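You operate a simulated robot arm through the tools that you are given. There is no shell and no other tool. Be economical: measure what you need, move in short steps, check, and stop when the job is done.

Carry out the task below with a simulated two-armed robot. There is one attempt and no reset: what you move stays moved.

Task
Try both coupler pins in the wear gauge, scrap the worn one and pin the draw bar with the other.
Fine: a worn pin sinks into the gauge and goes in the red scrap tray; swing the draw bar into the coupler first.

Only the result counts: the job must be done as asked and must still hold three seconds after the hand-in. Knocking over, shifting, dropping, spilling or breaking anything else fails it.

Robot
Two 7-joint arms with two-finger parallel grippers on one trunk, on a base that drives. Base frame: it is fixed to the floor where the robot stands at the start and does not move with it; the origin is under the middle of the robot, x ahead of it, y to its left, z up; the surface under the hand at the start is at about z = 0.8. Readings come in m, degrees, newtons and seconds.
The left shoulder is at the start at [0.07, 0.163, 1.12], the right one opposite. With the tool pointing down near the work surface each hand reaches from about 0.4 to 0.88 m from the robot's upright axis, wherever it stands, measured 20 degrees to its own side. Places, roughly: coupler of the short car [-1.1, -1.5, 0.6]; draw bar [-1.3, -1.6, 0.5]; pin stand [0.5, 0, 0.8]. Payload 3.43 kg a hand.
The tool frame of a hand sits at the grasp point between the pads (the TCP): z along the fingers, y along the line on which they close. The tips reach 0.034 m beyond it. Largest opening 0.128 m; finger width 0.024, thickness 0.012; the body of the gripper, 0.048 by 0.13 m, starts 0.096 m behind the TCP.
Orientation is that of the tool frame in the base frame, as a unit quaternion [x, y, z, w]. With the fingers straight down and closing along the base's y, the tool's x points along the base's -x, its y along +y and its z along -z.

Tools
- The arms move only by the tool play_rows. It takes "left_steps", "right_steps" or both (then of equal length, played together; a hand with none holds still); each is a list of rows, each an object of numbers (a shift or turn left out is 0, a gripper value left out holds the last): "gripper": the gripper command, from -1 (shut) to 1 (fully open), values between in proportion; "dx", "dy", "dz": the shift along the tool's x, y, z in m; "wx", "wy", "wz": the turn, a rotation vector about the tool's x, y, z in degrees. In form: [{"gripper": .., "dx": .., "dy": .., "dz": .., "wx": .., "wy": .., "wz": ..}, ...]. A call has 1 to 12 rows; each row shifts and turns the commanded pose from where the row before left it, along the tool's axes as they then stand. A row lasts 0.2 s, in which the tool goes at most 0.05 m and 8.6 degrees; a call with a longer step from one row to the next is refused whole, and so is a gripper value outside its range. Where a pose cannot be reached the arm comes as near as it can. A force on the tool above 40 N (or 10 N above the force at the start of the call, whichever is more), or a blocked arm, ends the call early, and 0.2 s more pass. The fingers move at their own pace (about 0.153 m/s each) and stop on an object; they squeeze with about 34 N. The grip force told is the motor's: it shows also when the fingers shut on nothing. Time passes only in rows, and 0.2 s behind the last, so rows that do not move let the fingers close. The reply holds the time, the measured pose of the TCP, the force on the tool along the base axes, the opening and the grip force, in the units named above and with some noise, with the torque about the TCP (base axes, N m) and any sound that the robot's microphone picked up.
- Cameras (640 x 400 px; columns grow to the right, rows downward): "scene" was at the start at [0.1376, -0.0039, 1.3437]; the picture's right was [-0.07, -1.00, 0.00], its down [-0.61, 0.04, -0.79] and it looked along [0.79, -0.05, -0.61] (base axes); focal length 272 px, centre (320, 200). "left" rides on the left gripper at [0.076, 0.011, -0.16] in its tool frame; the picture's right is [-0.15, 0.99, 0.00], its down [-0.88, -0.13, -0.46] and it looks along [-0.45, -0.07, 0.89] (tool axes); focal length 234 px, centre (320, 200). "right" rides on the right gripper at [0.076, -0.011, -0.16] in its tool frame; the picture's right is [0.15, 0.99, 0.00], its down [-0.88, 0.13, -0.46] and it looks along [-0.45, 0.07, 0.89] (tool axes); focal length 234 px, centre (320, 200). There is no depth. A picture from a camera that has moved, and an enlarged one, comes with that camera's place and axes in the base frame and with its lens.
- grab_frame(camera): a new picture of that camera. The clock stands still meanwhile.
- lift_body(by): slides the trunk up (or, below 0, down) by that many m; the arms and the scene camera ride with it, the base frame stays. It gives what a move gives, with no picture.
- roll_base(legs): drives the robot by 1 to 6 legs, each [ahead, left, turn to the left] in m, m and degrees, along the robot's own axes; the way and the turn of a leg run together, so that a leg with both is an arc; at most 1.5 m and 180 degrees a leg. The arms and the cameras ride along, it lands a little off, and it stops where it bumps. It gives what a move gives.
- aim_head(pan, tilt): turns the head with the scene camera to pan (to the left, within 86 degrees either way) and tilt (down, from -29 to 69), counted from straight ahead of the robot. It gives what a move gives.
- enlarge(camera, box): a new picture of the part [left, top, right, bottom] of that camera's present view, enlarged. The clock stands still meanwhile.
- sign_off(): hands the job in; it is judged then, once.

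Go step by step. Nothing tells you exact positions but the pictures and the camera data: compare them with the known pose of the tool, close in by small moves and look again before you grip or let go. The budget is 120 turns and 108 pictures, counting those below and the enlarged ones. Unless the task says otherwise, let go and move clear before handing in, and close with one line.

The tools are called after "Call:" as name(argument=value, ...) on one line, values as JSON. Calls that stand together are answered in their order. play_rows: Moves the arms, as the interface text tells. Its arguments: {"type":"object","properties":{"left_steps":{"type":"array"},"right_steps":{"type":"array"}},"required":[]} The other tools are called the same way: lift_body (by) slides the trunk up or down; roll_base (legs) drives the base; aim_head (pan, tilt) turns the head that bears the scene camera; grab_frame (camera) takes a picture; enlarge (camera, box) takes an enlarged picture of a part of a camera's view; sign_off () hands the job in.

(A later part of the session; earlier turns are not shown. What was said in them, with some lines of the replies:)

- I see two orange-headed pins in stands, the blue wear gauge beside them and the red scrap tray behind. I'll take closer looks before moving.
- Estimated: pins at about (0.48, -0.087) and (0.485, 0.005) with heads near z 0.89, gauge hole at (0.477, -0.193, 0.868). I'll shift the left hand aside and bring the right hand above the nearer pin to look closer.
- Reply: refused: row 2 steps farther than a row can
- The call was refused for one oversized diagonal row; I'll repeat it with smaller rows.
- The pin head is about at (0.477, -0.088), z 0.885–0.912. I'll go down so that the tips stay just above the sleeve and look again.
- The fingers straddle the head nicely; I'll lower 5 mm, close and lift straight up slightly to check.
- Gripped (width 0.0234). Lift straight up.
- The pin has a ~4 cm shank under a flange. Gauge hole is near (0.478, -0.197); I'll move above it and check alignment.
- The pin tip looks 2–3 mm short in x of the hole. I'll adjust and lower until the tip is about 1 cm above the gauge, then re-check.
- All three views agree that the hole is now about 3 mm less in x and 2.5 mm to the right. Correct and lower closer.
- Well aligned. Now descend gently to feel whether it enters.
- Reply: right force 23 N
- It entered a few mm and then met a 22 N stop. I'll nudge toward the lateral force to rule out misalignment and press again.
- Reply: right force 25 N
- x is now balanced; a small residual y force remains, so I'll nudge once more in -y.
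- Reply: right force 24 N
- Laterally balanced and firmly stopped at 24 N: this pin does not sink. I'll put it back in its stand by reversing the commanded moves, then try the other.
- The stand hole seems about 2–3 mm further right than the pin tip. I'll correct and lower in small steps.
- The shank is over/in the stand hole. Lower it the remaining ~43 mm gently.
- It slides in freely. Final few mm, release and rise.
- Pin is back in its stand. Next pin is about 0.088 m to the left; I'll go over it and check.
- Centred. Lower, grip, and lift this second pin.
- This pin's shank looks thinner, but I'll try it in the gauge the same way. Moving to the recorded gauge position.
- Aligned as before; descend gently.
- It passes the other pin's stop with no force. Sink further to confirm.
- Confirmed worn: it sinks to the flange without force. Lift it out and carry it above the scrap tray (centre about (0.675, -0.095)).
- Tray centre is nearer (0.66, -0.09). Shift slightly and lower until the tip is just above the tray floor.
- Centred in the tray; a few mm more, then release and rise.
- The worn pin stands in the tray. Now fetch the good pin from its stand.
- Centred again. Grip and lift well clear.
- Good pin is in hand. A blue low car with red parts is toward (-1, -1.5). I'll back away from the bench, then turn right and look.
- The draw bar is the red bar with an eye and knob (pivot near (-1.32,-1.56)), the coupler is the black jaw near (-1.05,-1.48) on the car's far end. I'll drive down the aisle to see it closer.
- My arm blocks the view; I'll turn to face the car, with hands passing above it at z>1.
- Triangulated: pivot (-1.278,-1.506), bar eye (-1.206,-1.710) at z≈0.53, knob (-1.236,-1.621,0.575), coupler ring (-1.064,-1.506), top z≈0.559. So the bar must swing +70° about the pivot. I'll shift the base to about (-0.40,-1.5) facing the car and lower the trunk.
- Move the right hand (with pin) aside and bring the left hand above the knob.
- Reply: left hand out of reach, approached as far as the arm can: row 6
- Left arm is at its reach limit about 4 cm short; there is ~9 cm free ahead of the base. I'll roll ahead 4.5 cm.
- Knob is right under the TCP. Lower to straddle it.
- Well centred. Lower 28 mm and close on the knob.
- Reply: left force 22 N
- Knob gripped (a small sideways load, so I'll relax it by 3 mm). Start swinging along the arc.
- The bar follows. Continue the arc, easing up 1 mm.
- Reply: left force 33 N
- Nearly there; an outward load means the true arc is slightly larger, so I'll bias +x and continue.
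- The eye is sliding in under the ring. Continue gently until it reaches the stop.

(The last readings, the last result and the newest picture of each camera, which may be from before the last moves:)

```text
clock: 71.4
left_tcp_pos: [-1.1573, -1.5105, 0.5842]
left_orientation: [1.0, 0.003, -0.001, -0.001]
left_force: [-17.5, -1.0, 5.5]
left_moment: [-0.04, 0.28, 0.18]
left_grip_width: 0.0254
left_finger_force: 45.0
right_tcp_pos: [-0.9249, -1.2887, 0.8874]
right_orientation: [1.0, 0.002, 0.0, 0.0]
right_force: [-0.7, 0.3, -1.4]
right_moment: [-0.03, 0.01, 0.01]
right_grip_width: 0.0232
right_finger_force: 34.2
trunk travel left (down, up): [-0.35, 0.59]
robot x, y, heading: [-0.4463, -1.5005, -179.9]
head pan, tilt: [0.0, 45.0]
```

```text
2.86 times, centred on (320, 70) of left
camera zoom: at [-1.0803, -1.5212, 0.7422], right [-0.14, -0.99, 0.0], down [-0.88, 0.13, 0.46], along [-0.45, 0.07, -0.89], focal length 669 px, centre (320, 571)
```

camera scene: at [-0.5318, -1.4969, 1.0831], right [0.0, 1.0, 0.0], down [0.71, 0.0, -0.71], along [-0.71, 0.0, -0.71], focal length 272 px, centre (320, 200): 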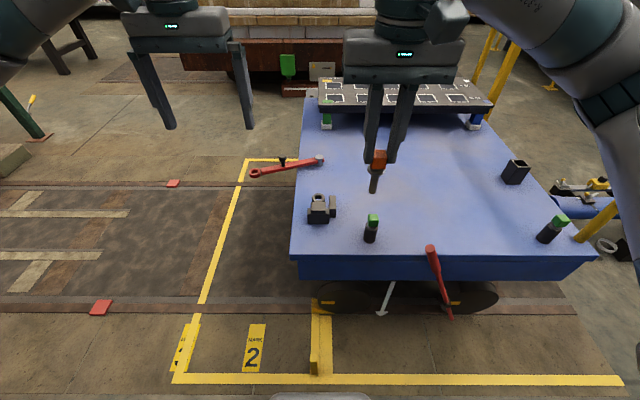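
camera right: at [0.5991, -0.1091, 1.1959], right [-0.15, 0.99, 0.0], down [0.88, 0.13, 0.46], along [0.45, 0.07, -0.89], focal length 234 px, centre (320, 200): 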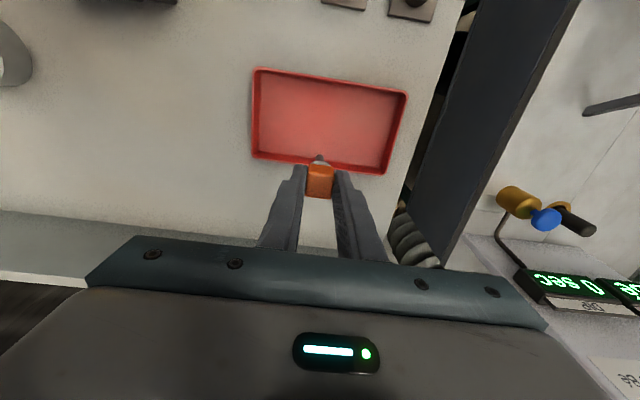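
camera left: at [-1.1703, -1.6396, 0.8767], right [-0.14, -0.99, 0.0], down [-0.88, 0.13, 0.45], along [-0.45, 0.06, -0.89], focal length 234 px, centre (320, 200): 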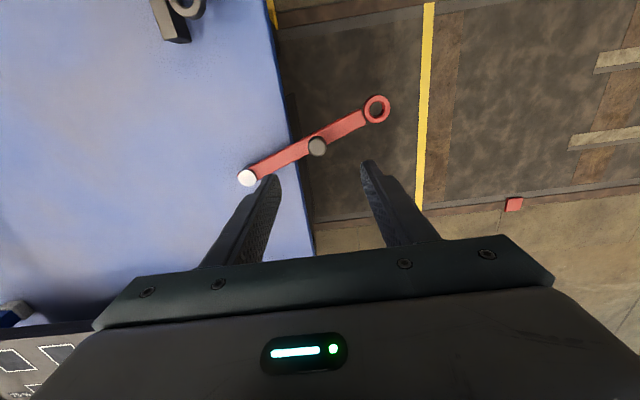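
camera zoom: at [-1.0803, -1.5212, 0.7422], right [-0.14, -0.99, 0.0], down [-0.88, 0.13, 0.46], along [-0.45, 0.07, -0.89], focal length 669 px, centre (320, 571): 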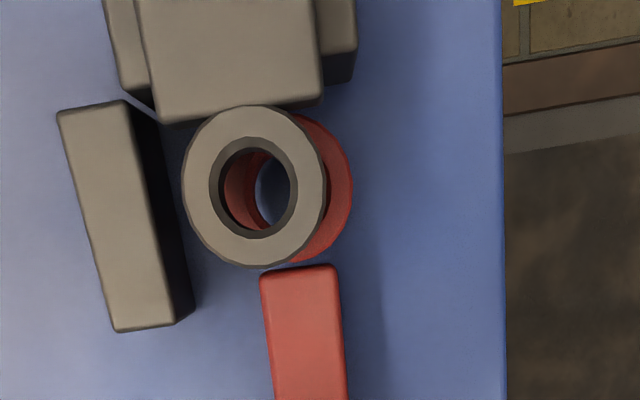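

About 8 mm more at the eye (≈4.5 mm at the knob) is needed, and x should relax a bit.

Call:
play_rows(left_steps=[{"dx": -0.0012, "dy": -0.0025}, {"dy": -0.002}, {}])

Call:
enlarge(camera="left", box=[220, 0, 420, 140])

```text
clock: 72.2
left_tcp_pos: [-1.1564, -1.5052, 0.5847]
left_orientation: [1.0, 0.002, 0.001, 0.0]
left_force: [-3.2, -4.2, 8.3]
left_moment: [-0.16, 0.03, 0.02]
left_grip_width: 0.0252
left_finger_force: 45.1
right_tcp_pos: [-0.9247, -1.2893, 0.8877]
right_orientation: [1.0, 0.002, 0.0, 0.001]
right_force: [-0.1, -0.6, -0.5]
right_moment: [-0.03, -0.02, 0.02]
right_grip_width: 0.0231
right_finger_force: 33.8
trunk travel left (down, up): [-0.35, 0.59]
robot x, y, heading: [-0.442, -1.4969, -179.7]
head pan, tilt: [0.0, 45.0]
```

```text
2.86 times, centred on (320, 70) of left
camera zoom: at [-1.0805, -1.517, 0.7424], right [-0.14, -0.99, 0.0], down [-0.88, 0.13, 0.45], along [-0.45, 0.07, -0.89], focal length 669 px, centre (320, 571)
```

zoom: 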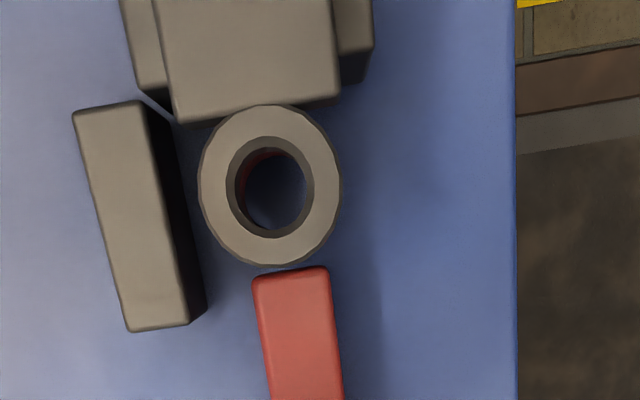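

The eye hole is now aligned with the ring within about a millimetre. Release the knob and withdraw the left hand upward and to the side.

Call:
play_rows(left_steps=[{"gripper": -0.2}, {}, {"dz": -0.03}, {"dz": -0.045}, {"dz": -0.045}, {"dz": -0.045}, {"dz": -0.04, "dy": 0.02}, {"dy": 0.048}, {"dy": 0.048}, {"dy": 0.048}, {"dy": 0.04}])

Call:
enlarge(camera="scene", box=[250, 140, 350, 230])

Call:
grab_frame(camera="left")

```text
clock: 74.6
left_tcp_pos: [-1.1547, -1.7099, 0.7892]
left_orientation: [1.0, 0.001, -0.001, -0.001]
left_force: [0.1, 0.4, -0.1]
left_moment: [0.02, -0.02, -0.01]
left_grip_width: 0.051
left_finger_force: 0.1
right_tcp_pos: [-0.9247, -1.2883, 0.8873]
right_orientation: [1.0, 0.002, -0.001, 0.0]
right_force: [0.1, 0.5, -1.3]
right_moment: [0.03, -0.03, -0.02]
right_grip_width: 0.023
right_finger_force: 33.9
trunk travel left (down, up): [-0.35, 0.59]
robot x, y, heading: [-0.4491, -1.4997, -179.7]
head pan, tilt: [0.0, 45.0]
```

```text
4.44 times, centred on (300, 185) of scene
camera zoom: at [-0.5768, -1.4974, 1.0831], right [0.0, 1.0, 0.0], down [0.71, 0.0, -0.71], along [-0.71, 0.0, -0.71], focal length 1207 px, centre (409, 267)
```

zoom: 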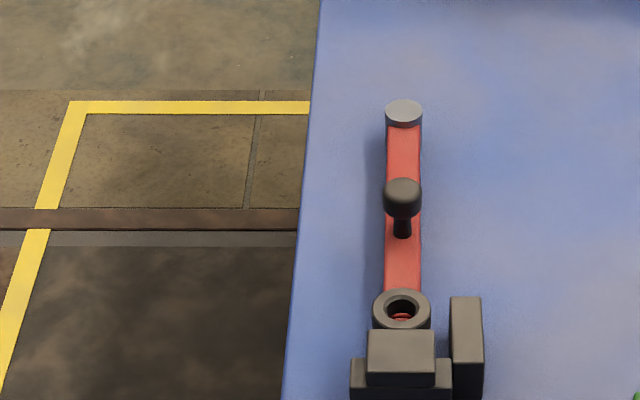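

```text
36 pictures are left
camera left: at [-1.0788, -1.7213, 0.9472], right [-0.14, -0.99, 0.0], down [-0.88, 0.13, 0.46], along [-0.45, 0.07, -0.89], focal length 234 px, centre (320, 200)
```

left: 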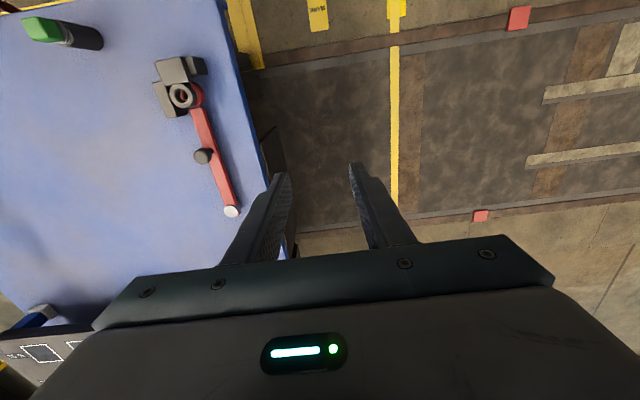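

The bar stays aligned under the ring. Bring the right hand with the pin above the ring near (-1.065,-1.506) and look.

Call:
play_rows(right_steps=[{"dx": -0.03, "dy": 0.036}, {"dx": -0.03, "dy": 0.036}, {"dx": -0.03, "dy": 0.036}, {"dx": -0.03, "dy": 0.036}, {"dx": -0.02, "dy": 0.037}, {"dy": 0.0367}, {"dz": 0.045}, {"dz": 0.045}, {"dz": 0.045}, {}])

Call:
enlarge(camera="scene", box=[250, 120, 370, 220])

Call:
enlarge(camera="right", box=[240, 80, 400, 200])

Call:
enlarge(camera="left", box=[120, 40, 260, 140])

```text
clock: 76.8
left_tcp_pos: [-1.155, -1.7093, 0.7891]
left_orientation: [1.0, 0.003, 0.0, 0.0]
left_force: [0.5, 0.2, 0.3]
left_moment: [-0.02, 0.01, 0.0]
left_grip_width: 0.0511
left_finger_force: 0.1
right_tcp_pos: [-1.0619, -1.5066, 0.7505]
right_orientation: [1.0, 0.001, 0.001, 0.0]
right_force: [0.3, -0.3, -0.6]
right_moment: [0.01, -0.04, -0.01]
right_grip_width: 0.0232
right_finger_force: 34.1
trunk travel left (down, up): [-0.35, 0.59]
robot x, y, heading: [-0.446, -1.4976, -179.7]
head pan, tilt: [0.0, 45.0]
```

```text
4.00 times, centred on (310, 170) of scene
camera zoom: at [-0.5767, -1.4971, 1.0831], right [0.0, 1.0, 0.0], down [0.71, 0.0, -0.71], along [-0.71, 0.0, -0.71], focal length 1086 px, centre (360, 320)
```

zoom: 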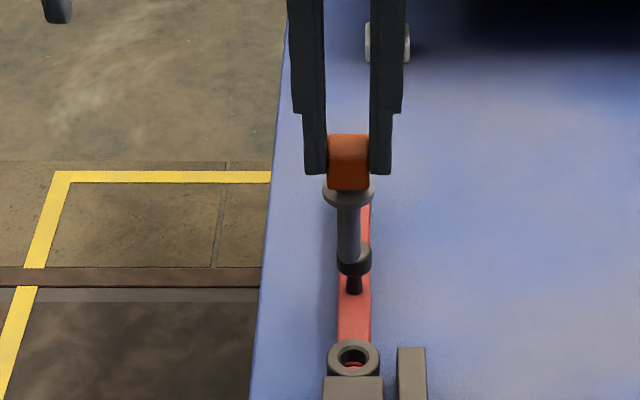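

```text
3.33 times, centred on (320, 140) of right
camera zoom: at [-0.9858, -1.4968, 0.912], right [0.15, -0.99, 0.0], down [-0.88, -0.13, 0.46], along [-0.45, -0.07, -0.89], focal length 781 px, centre (320, 400)
```

zoom: 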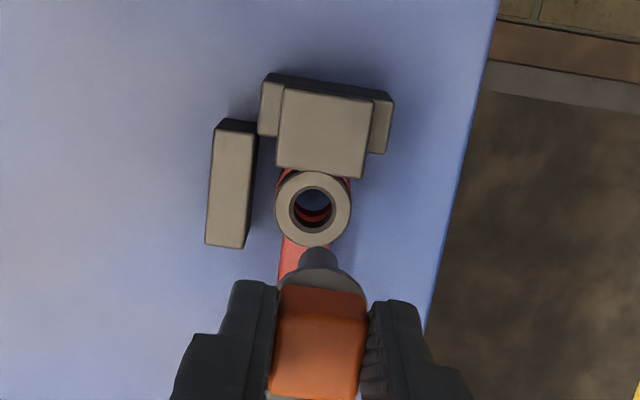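

```text
4.00 times, centred on (190, 90) of left
camera zoom: at [-1.0787, -1.7208, 0.9473], right [-0.14, -0.99, 0.0], down [-0.88, 0.13, 0.46], along [-0.45, 0.07, -0.89], focal length 937 px, centre (840, 640)
```

zoom: 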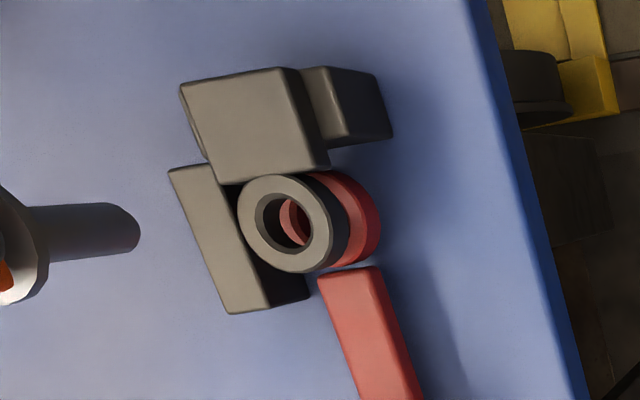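

Estimates say the ring is ~4–5 mm further in -x and ~2 mm in +y. Correct and lower to ~2 cm above for a better look.

Call:
play_rows(right_steps=[{"dx": -0.0045, "dy": -0.0015}, {"dz": 0.03}, {"dz": 0.03}, {}])

Call:
enlarge(camera="scene", box=[285, 160, 345, 220])

Call:
enlarge(camera="right", box=[270, 100, 370, 180])

Call:
enlarge(camera="left", box=[130, 60, 230, 130])

```text
clock: 77.8
left_tcp_pos: [-1.1554, -1.7091, 0.7891]
left_orientation: [1.0, 0.003, 0.0, 0.0]
left_force: [-0.5, 0.6, 0.1]
left_moment: [-0.02, 0.0, -0.05]
left_grip_width: 0.0513
left_finger_force: 0.0
right_tcp_pos: [-1.0677, -1.5065, 0.6915]
right_orientation: [1.0, 0.001, 0.0, -0.001]
right_force: [0.3, 0.0, -0.3]
right_moment: [-0.01, 0.0, 0.03]
right_grip_width: 0.0235
right_finger_force: 34.5
trunk travel left (down, up): [-0.35, 0.59]
robot x, y, heading: [-0.4475, -1.4982, -180.0]
head pan, tilt: [0.0, 45.0]
```

```text
6.67 times, centred on (315, 190) of scene
camera zoom: at [-0.5769, -1.497, 1.0831], right [0.0, 1.0, 0.0], down [0.71, 0.0, -0.71], along [-0.71, 0.0, -0.71], focal length 1810 px, centre (353, 267)
```

zoom: 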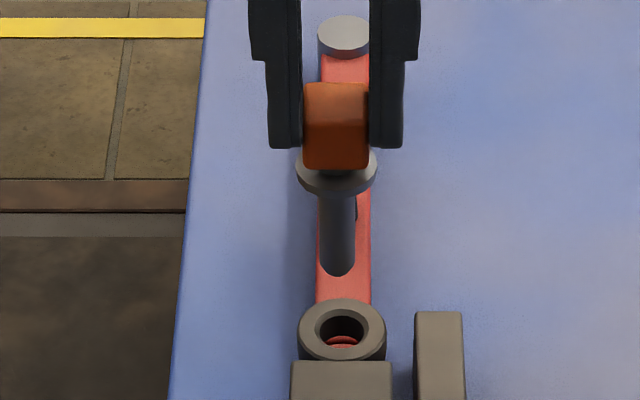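

```text
5.00 times, centred on (320, 140) of right
camera zoom: at [-0.9929, -1.4963, 0.8523], right [0.15, -0.99, 0.0], down [-0.88, -0.13, 0.46], along [-0.45, -0.07, -0.89], focal length 1171 px, centre (320, 500)
```

zoom: 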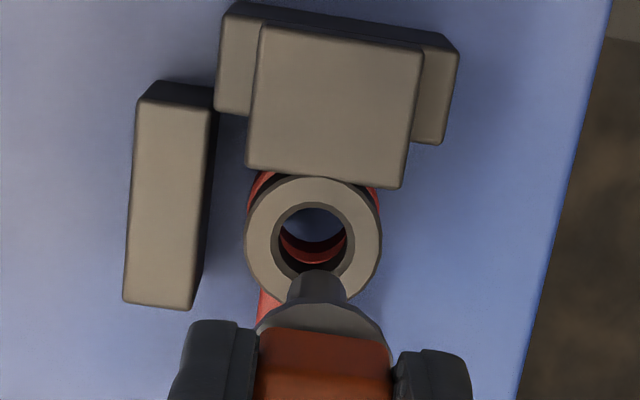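

```text
5.71 times, centred on (180, 95) of left
camera zoom: at [-1.0789, -1.7206, 0.9472], right [-0.14, -0.99, 0.0], down [-0.88, 0.13, 0.46], along [-0.45, 0.07, -0.89], focal length 1338 px, centre (1120, 800)
```

zoom: 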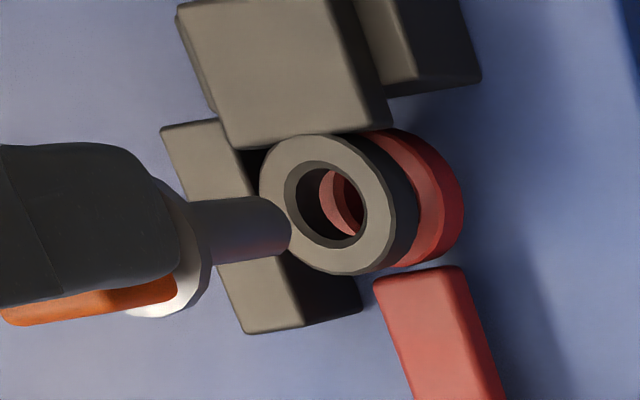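

All three views agree: shift +3.7 mm in x, +1.9 mm in y. Then lower further.

Call:
play_rows(right_steps=[{"dx": 0.0036, "dy": -0.0019}, {"dz": 0.014}, {"dz": 0.01}, {}])

Call:
enlarge(camera="scene", box=[285, 170, 345, 220])

Call:
enlarge(camera="left", box=[130, 60, 230, 130])

```text
clock: 78.8
left_tcp_pos: [-1.1545, -1.7095, 0.7891]
left_orientation: [1.0, 0.003, -0.001, 0.0]
left_force: [0.5, 0.2, -0.4]
left_moment: [-0.02, 0.0, 0.0]
left_grip_width: 0.051
left_finger_force: 0.0
right_tcp_pos: [-1.0642, -1.5035, 0.6689]
right_orientation: [1.0, 0.001, 0.0, 0.0]
right_force: [-0.1, 1.0, -0.7]
right_moment: [0.0, -0.01, 0.03]
right_grip_width: 0.0232
right_finger_force: 34.2
trunk travel left (down, up): [-0.35, 0.59]
robot x, y, heading: [-0.4473, -1.499, -179.6]
head pan, tilt: [0.0, 45.0]
```

```text
8.00 times, centred on (315, 195) of scene
camera zoom: at [-0.577, -1.497, 1.0831], right [0.0, 1.0, 0.0], down [0.71, 0.0, -0.71], along [-0.71, 0.0, -0.71], focal length 2172 px, centre (360, 240)
```

zoom: 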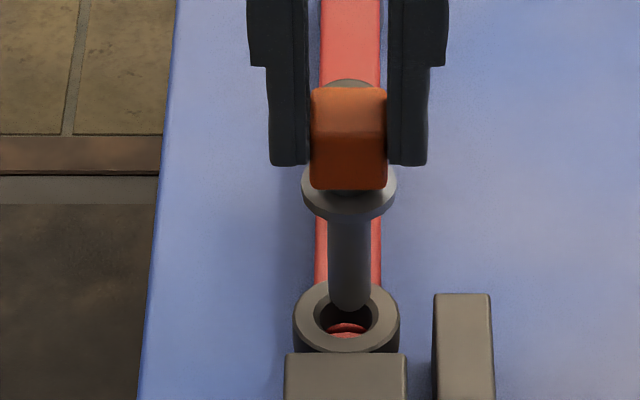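

```text
5.71 times, centred on (180, 95) of left
camera zoom: at [-1.079, -1.7206, 0.9471], right [-0.14, -0.99, 0.0], down [-0.88, 0.13, 0.46], along [-0.45, 0.06, -0.89], focal length 1338 px, centre (1120, 800)
```

zoom: 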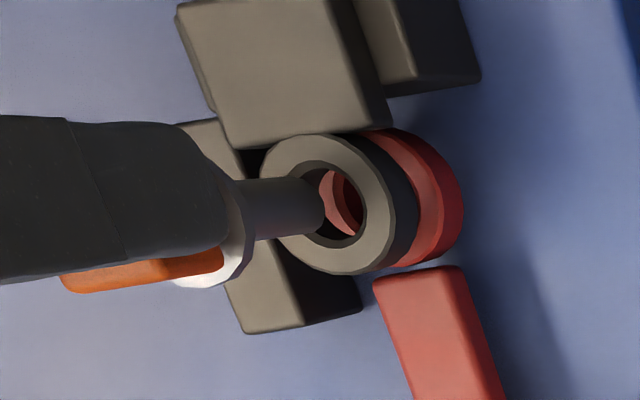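

Aligned within about 1 mm. Descend gently into the ring and bar eye.

Call:
play_rows(right_steps=[{"dz": 0.008, "dy": 0.0006}, {"dz": 0.006}, {"dz": 0.006}, {"dz": 0.006}, {"dz": 0.006}, {}])

Call:
enlarge(camera="scene", box=[285, 170, 345, 220])

```text
clock: 80.2
left_tcp_pos: [-1.1544, -1.7087, 0.7891]
left_orientation: [1.0, 0.002, 0.001, 0.0]
left_force: [0.2, 0.5, -0.8]
left_moment: [-0.03, 0.01, 0.02]
left_grip_width: 0.0513
left_finger_force: 0.1
right_tcp_pos: [-1.0651, -1.5045, 0.6362]
right_orientation: [1.0, 0.002, 0.0, 0.0]
right_force: [-0.7, -0.8, -0.1]
right_moment: [0.07, 0.03, 0.05]
right_grip_width: 0.0233
right_finger_force: 33.7
trunk travel left (down, up): [-0.35, 0.59]
robot x, y, heading: [-0.4449, -1.4995, -180.1]
head pan, tilt: [0.0, 45.0]
```

```text
8.00 times, centred on (315, 195) of scene
camera zoom: at [-0.577, -1.497, 1.0831], right [0.0, 1.0, 0.0], down [0.71, 0.0, -0.71], along [-0.71, 0.0, -0.71], focal length 2172 px, centre (360, 240)
```

zoom: 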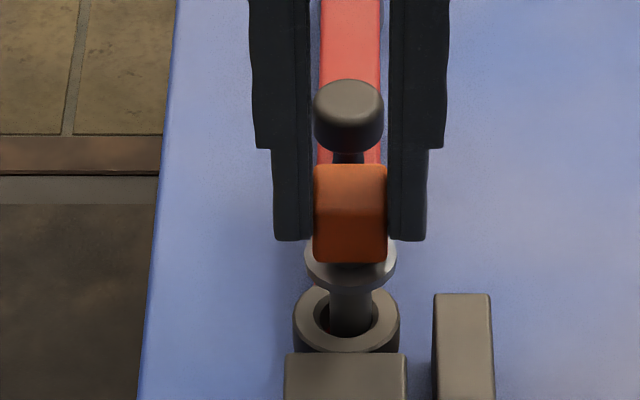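

Entered freely. Continue until the flange seats.

Call:
play_rows(right_steps=[{"dz": 0.006}, {"dz": 0.006}, {"dz": 0.006}, {"dz": 0.005}, {"dz": 0.004}, {}])

Call:
enlarge(camera="scene", box=[285, 170, 345, 220])

```text
clock: 81.6
left_tcp_pos: [-1.1552, -1.7089, 0.7909]
left_orientation: [1.0, 0.003, 0.001, -0.001]
left_force: [0.3, -0.5, -0.4]
left_moment: [0.01, -0.01, 0.01]
left_grip_width: 0.0509
left_finger_force: 0.0
right_tcp_pos: [-1.0635, -1.5039, 0.6101]
right_orientation: [1.0, 0.002, -0.001, 0.001]
right_force: [-1.4, 0.1, 14.2]
right_moment: [0.05, -0.08, 0.0]
right_grip_width: 0.0231
right_finger_force: 34.4
trunk travel left (down, up): [-0.35, 0.59]
robot x, y, heading: [-0.4463, -1.5003, -179.8]
head pan, tilt: [0.0, 45.0]
```

```text
8.00 times, centred on (315, 195) of scene
camera zoom: at [-0.5757, -1.497, 1.0835], right [0.0, 1.0, 0.0], down [0.71, 0.0, -0.71], along [-0.71, 0.0, -0.71], focal length 2172 px, centre (360, 240)
```

zoom: 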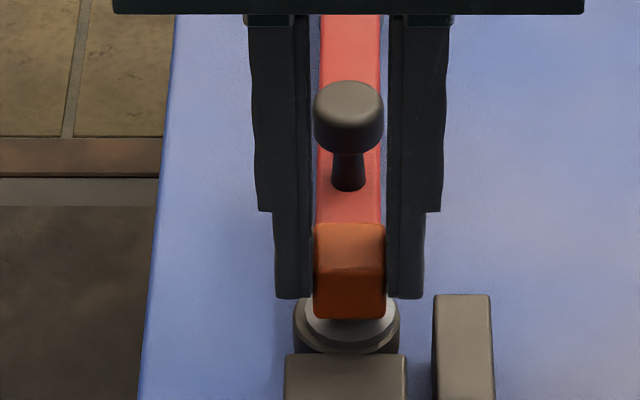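

Contact with 14 N and the flange sits on the ring. Release, lift clear and inspect.

Call:
play_rows(right_steps=[{"dz": -0.001}, {"gripper": -0.2}, {}, {}, {"dz": -0.03}, {"dz": -0.045}, {"dz": -0.045}, {"dz": -0.045}, {"dy": -0.045}, {"dy": -0.045}, {"dy": -0.045}, {"dx": 0.03}])

Call:
enlarge(camera="scene", box=[270, 150, 350, 230])

Call:
enlarge(camera="left", box=[130, 50, 250, 140])

```text
clock: 84.2
left_tcp_pos: [-1.1539, -1.7093, 0.7893]
left_orientation: [1.0, 0.003, 0.0, 0.0]
left_force: [0.1, 1.2, 0.6]
left_moment: [-0.01, 0.03, 0.02]
left_grip_width: 0.0514
left_finger_force: 0.0
right_tcp_pos: [-1.0353, -1.3716, 0.7724]
right_orientation: [1.0, 0.001, 0.0, 0.0]
right_force: [1.2, 0.6, -0.1]
right_moment: [-0.01, 0.02, -0.02]
right_grip_width: 0.0514
right_finger_force: 0.1
trunk travel left (down, up): [-0.35, 0.59]
robot x, y, heading: [-0.4477, -1.4997, -179.7]
head pan, tilt: [0.0, 45.0]
```

```text
5.00 times, centred on (310, 190) of scene
camera zoom: at [-0.5766, -1.4972, 1.0831], right [0.0, 1.0, 0.0], down [0.71, 0.0, -0.71], along [-0.71, 0.0, -0.71], focal length 1358 px, centre (370, 250)
```

zoom: 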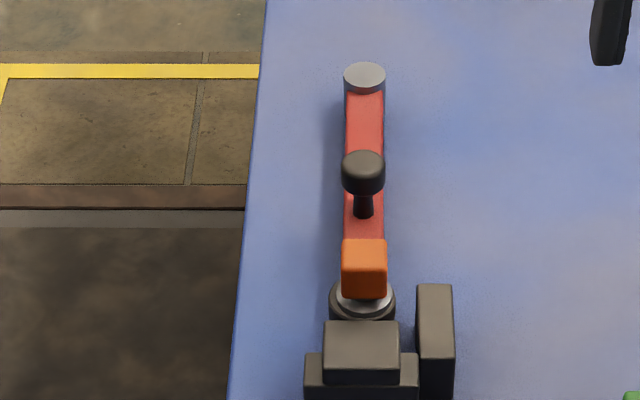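

```text
4.44 times, centred on (190, 95) of left
camera zoom: at [-1.0786, -1.7211, 0.9473], right [-0.14, -0.99, 0.0], down [-0.88, 0.13, 0.46], along [-0.45, 0.06, -0.89], focal length 1041 px, centre (898, 667)
```

zoom: 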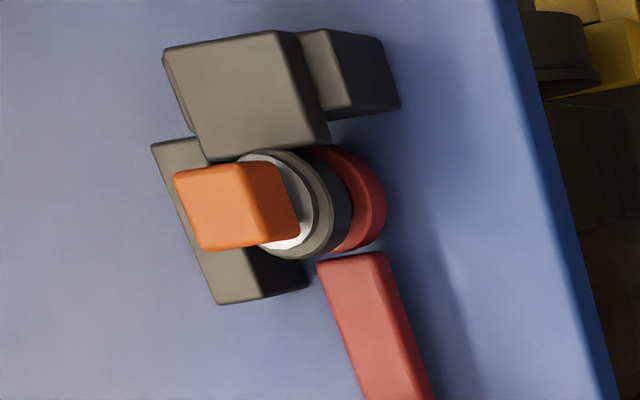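

The pin sits upright with its flange down on the ring, through the bar eye. The worn pin was left standing inside the scrap tray, and both hands are clear, so I'm handing in.

Call:
sign_off()

```text
The job is handed in.
```

I tried both pins in the gauge, put the worn one in the red scrap tray, swung the draw bar into the coupler and pinned it with the good one. I've handed the job in but got no verdict back.
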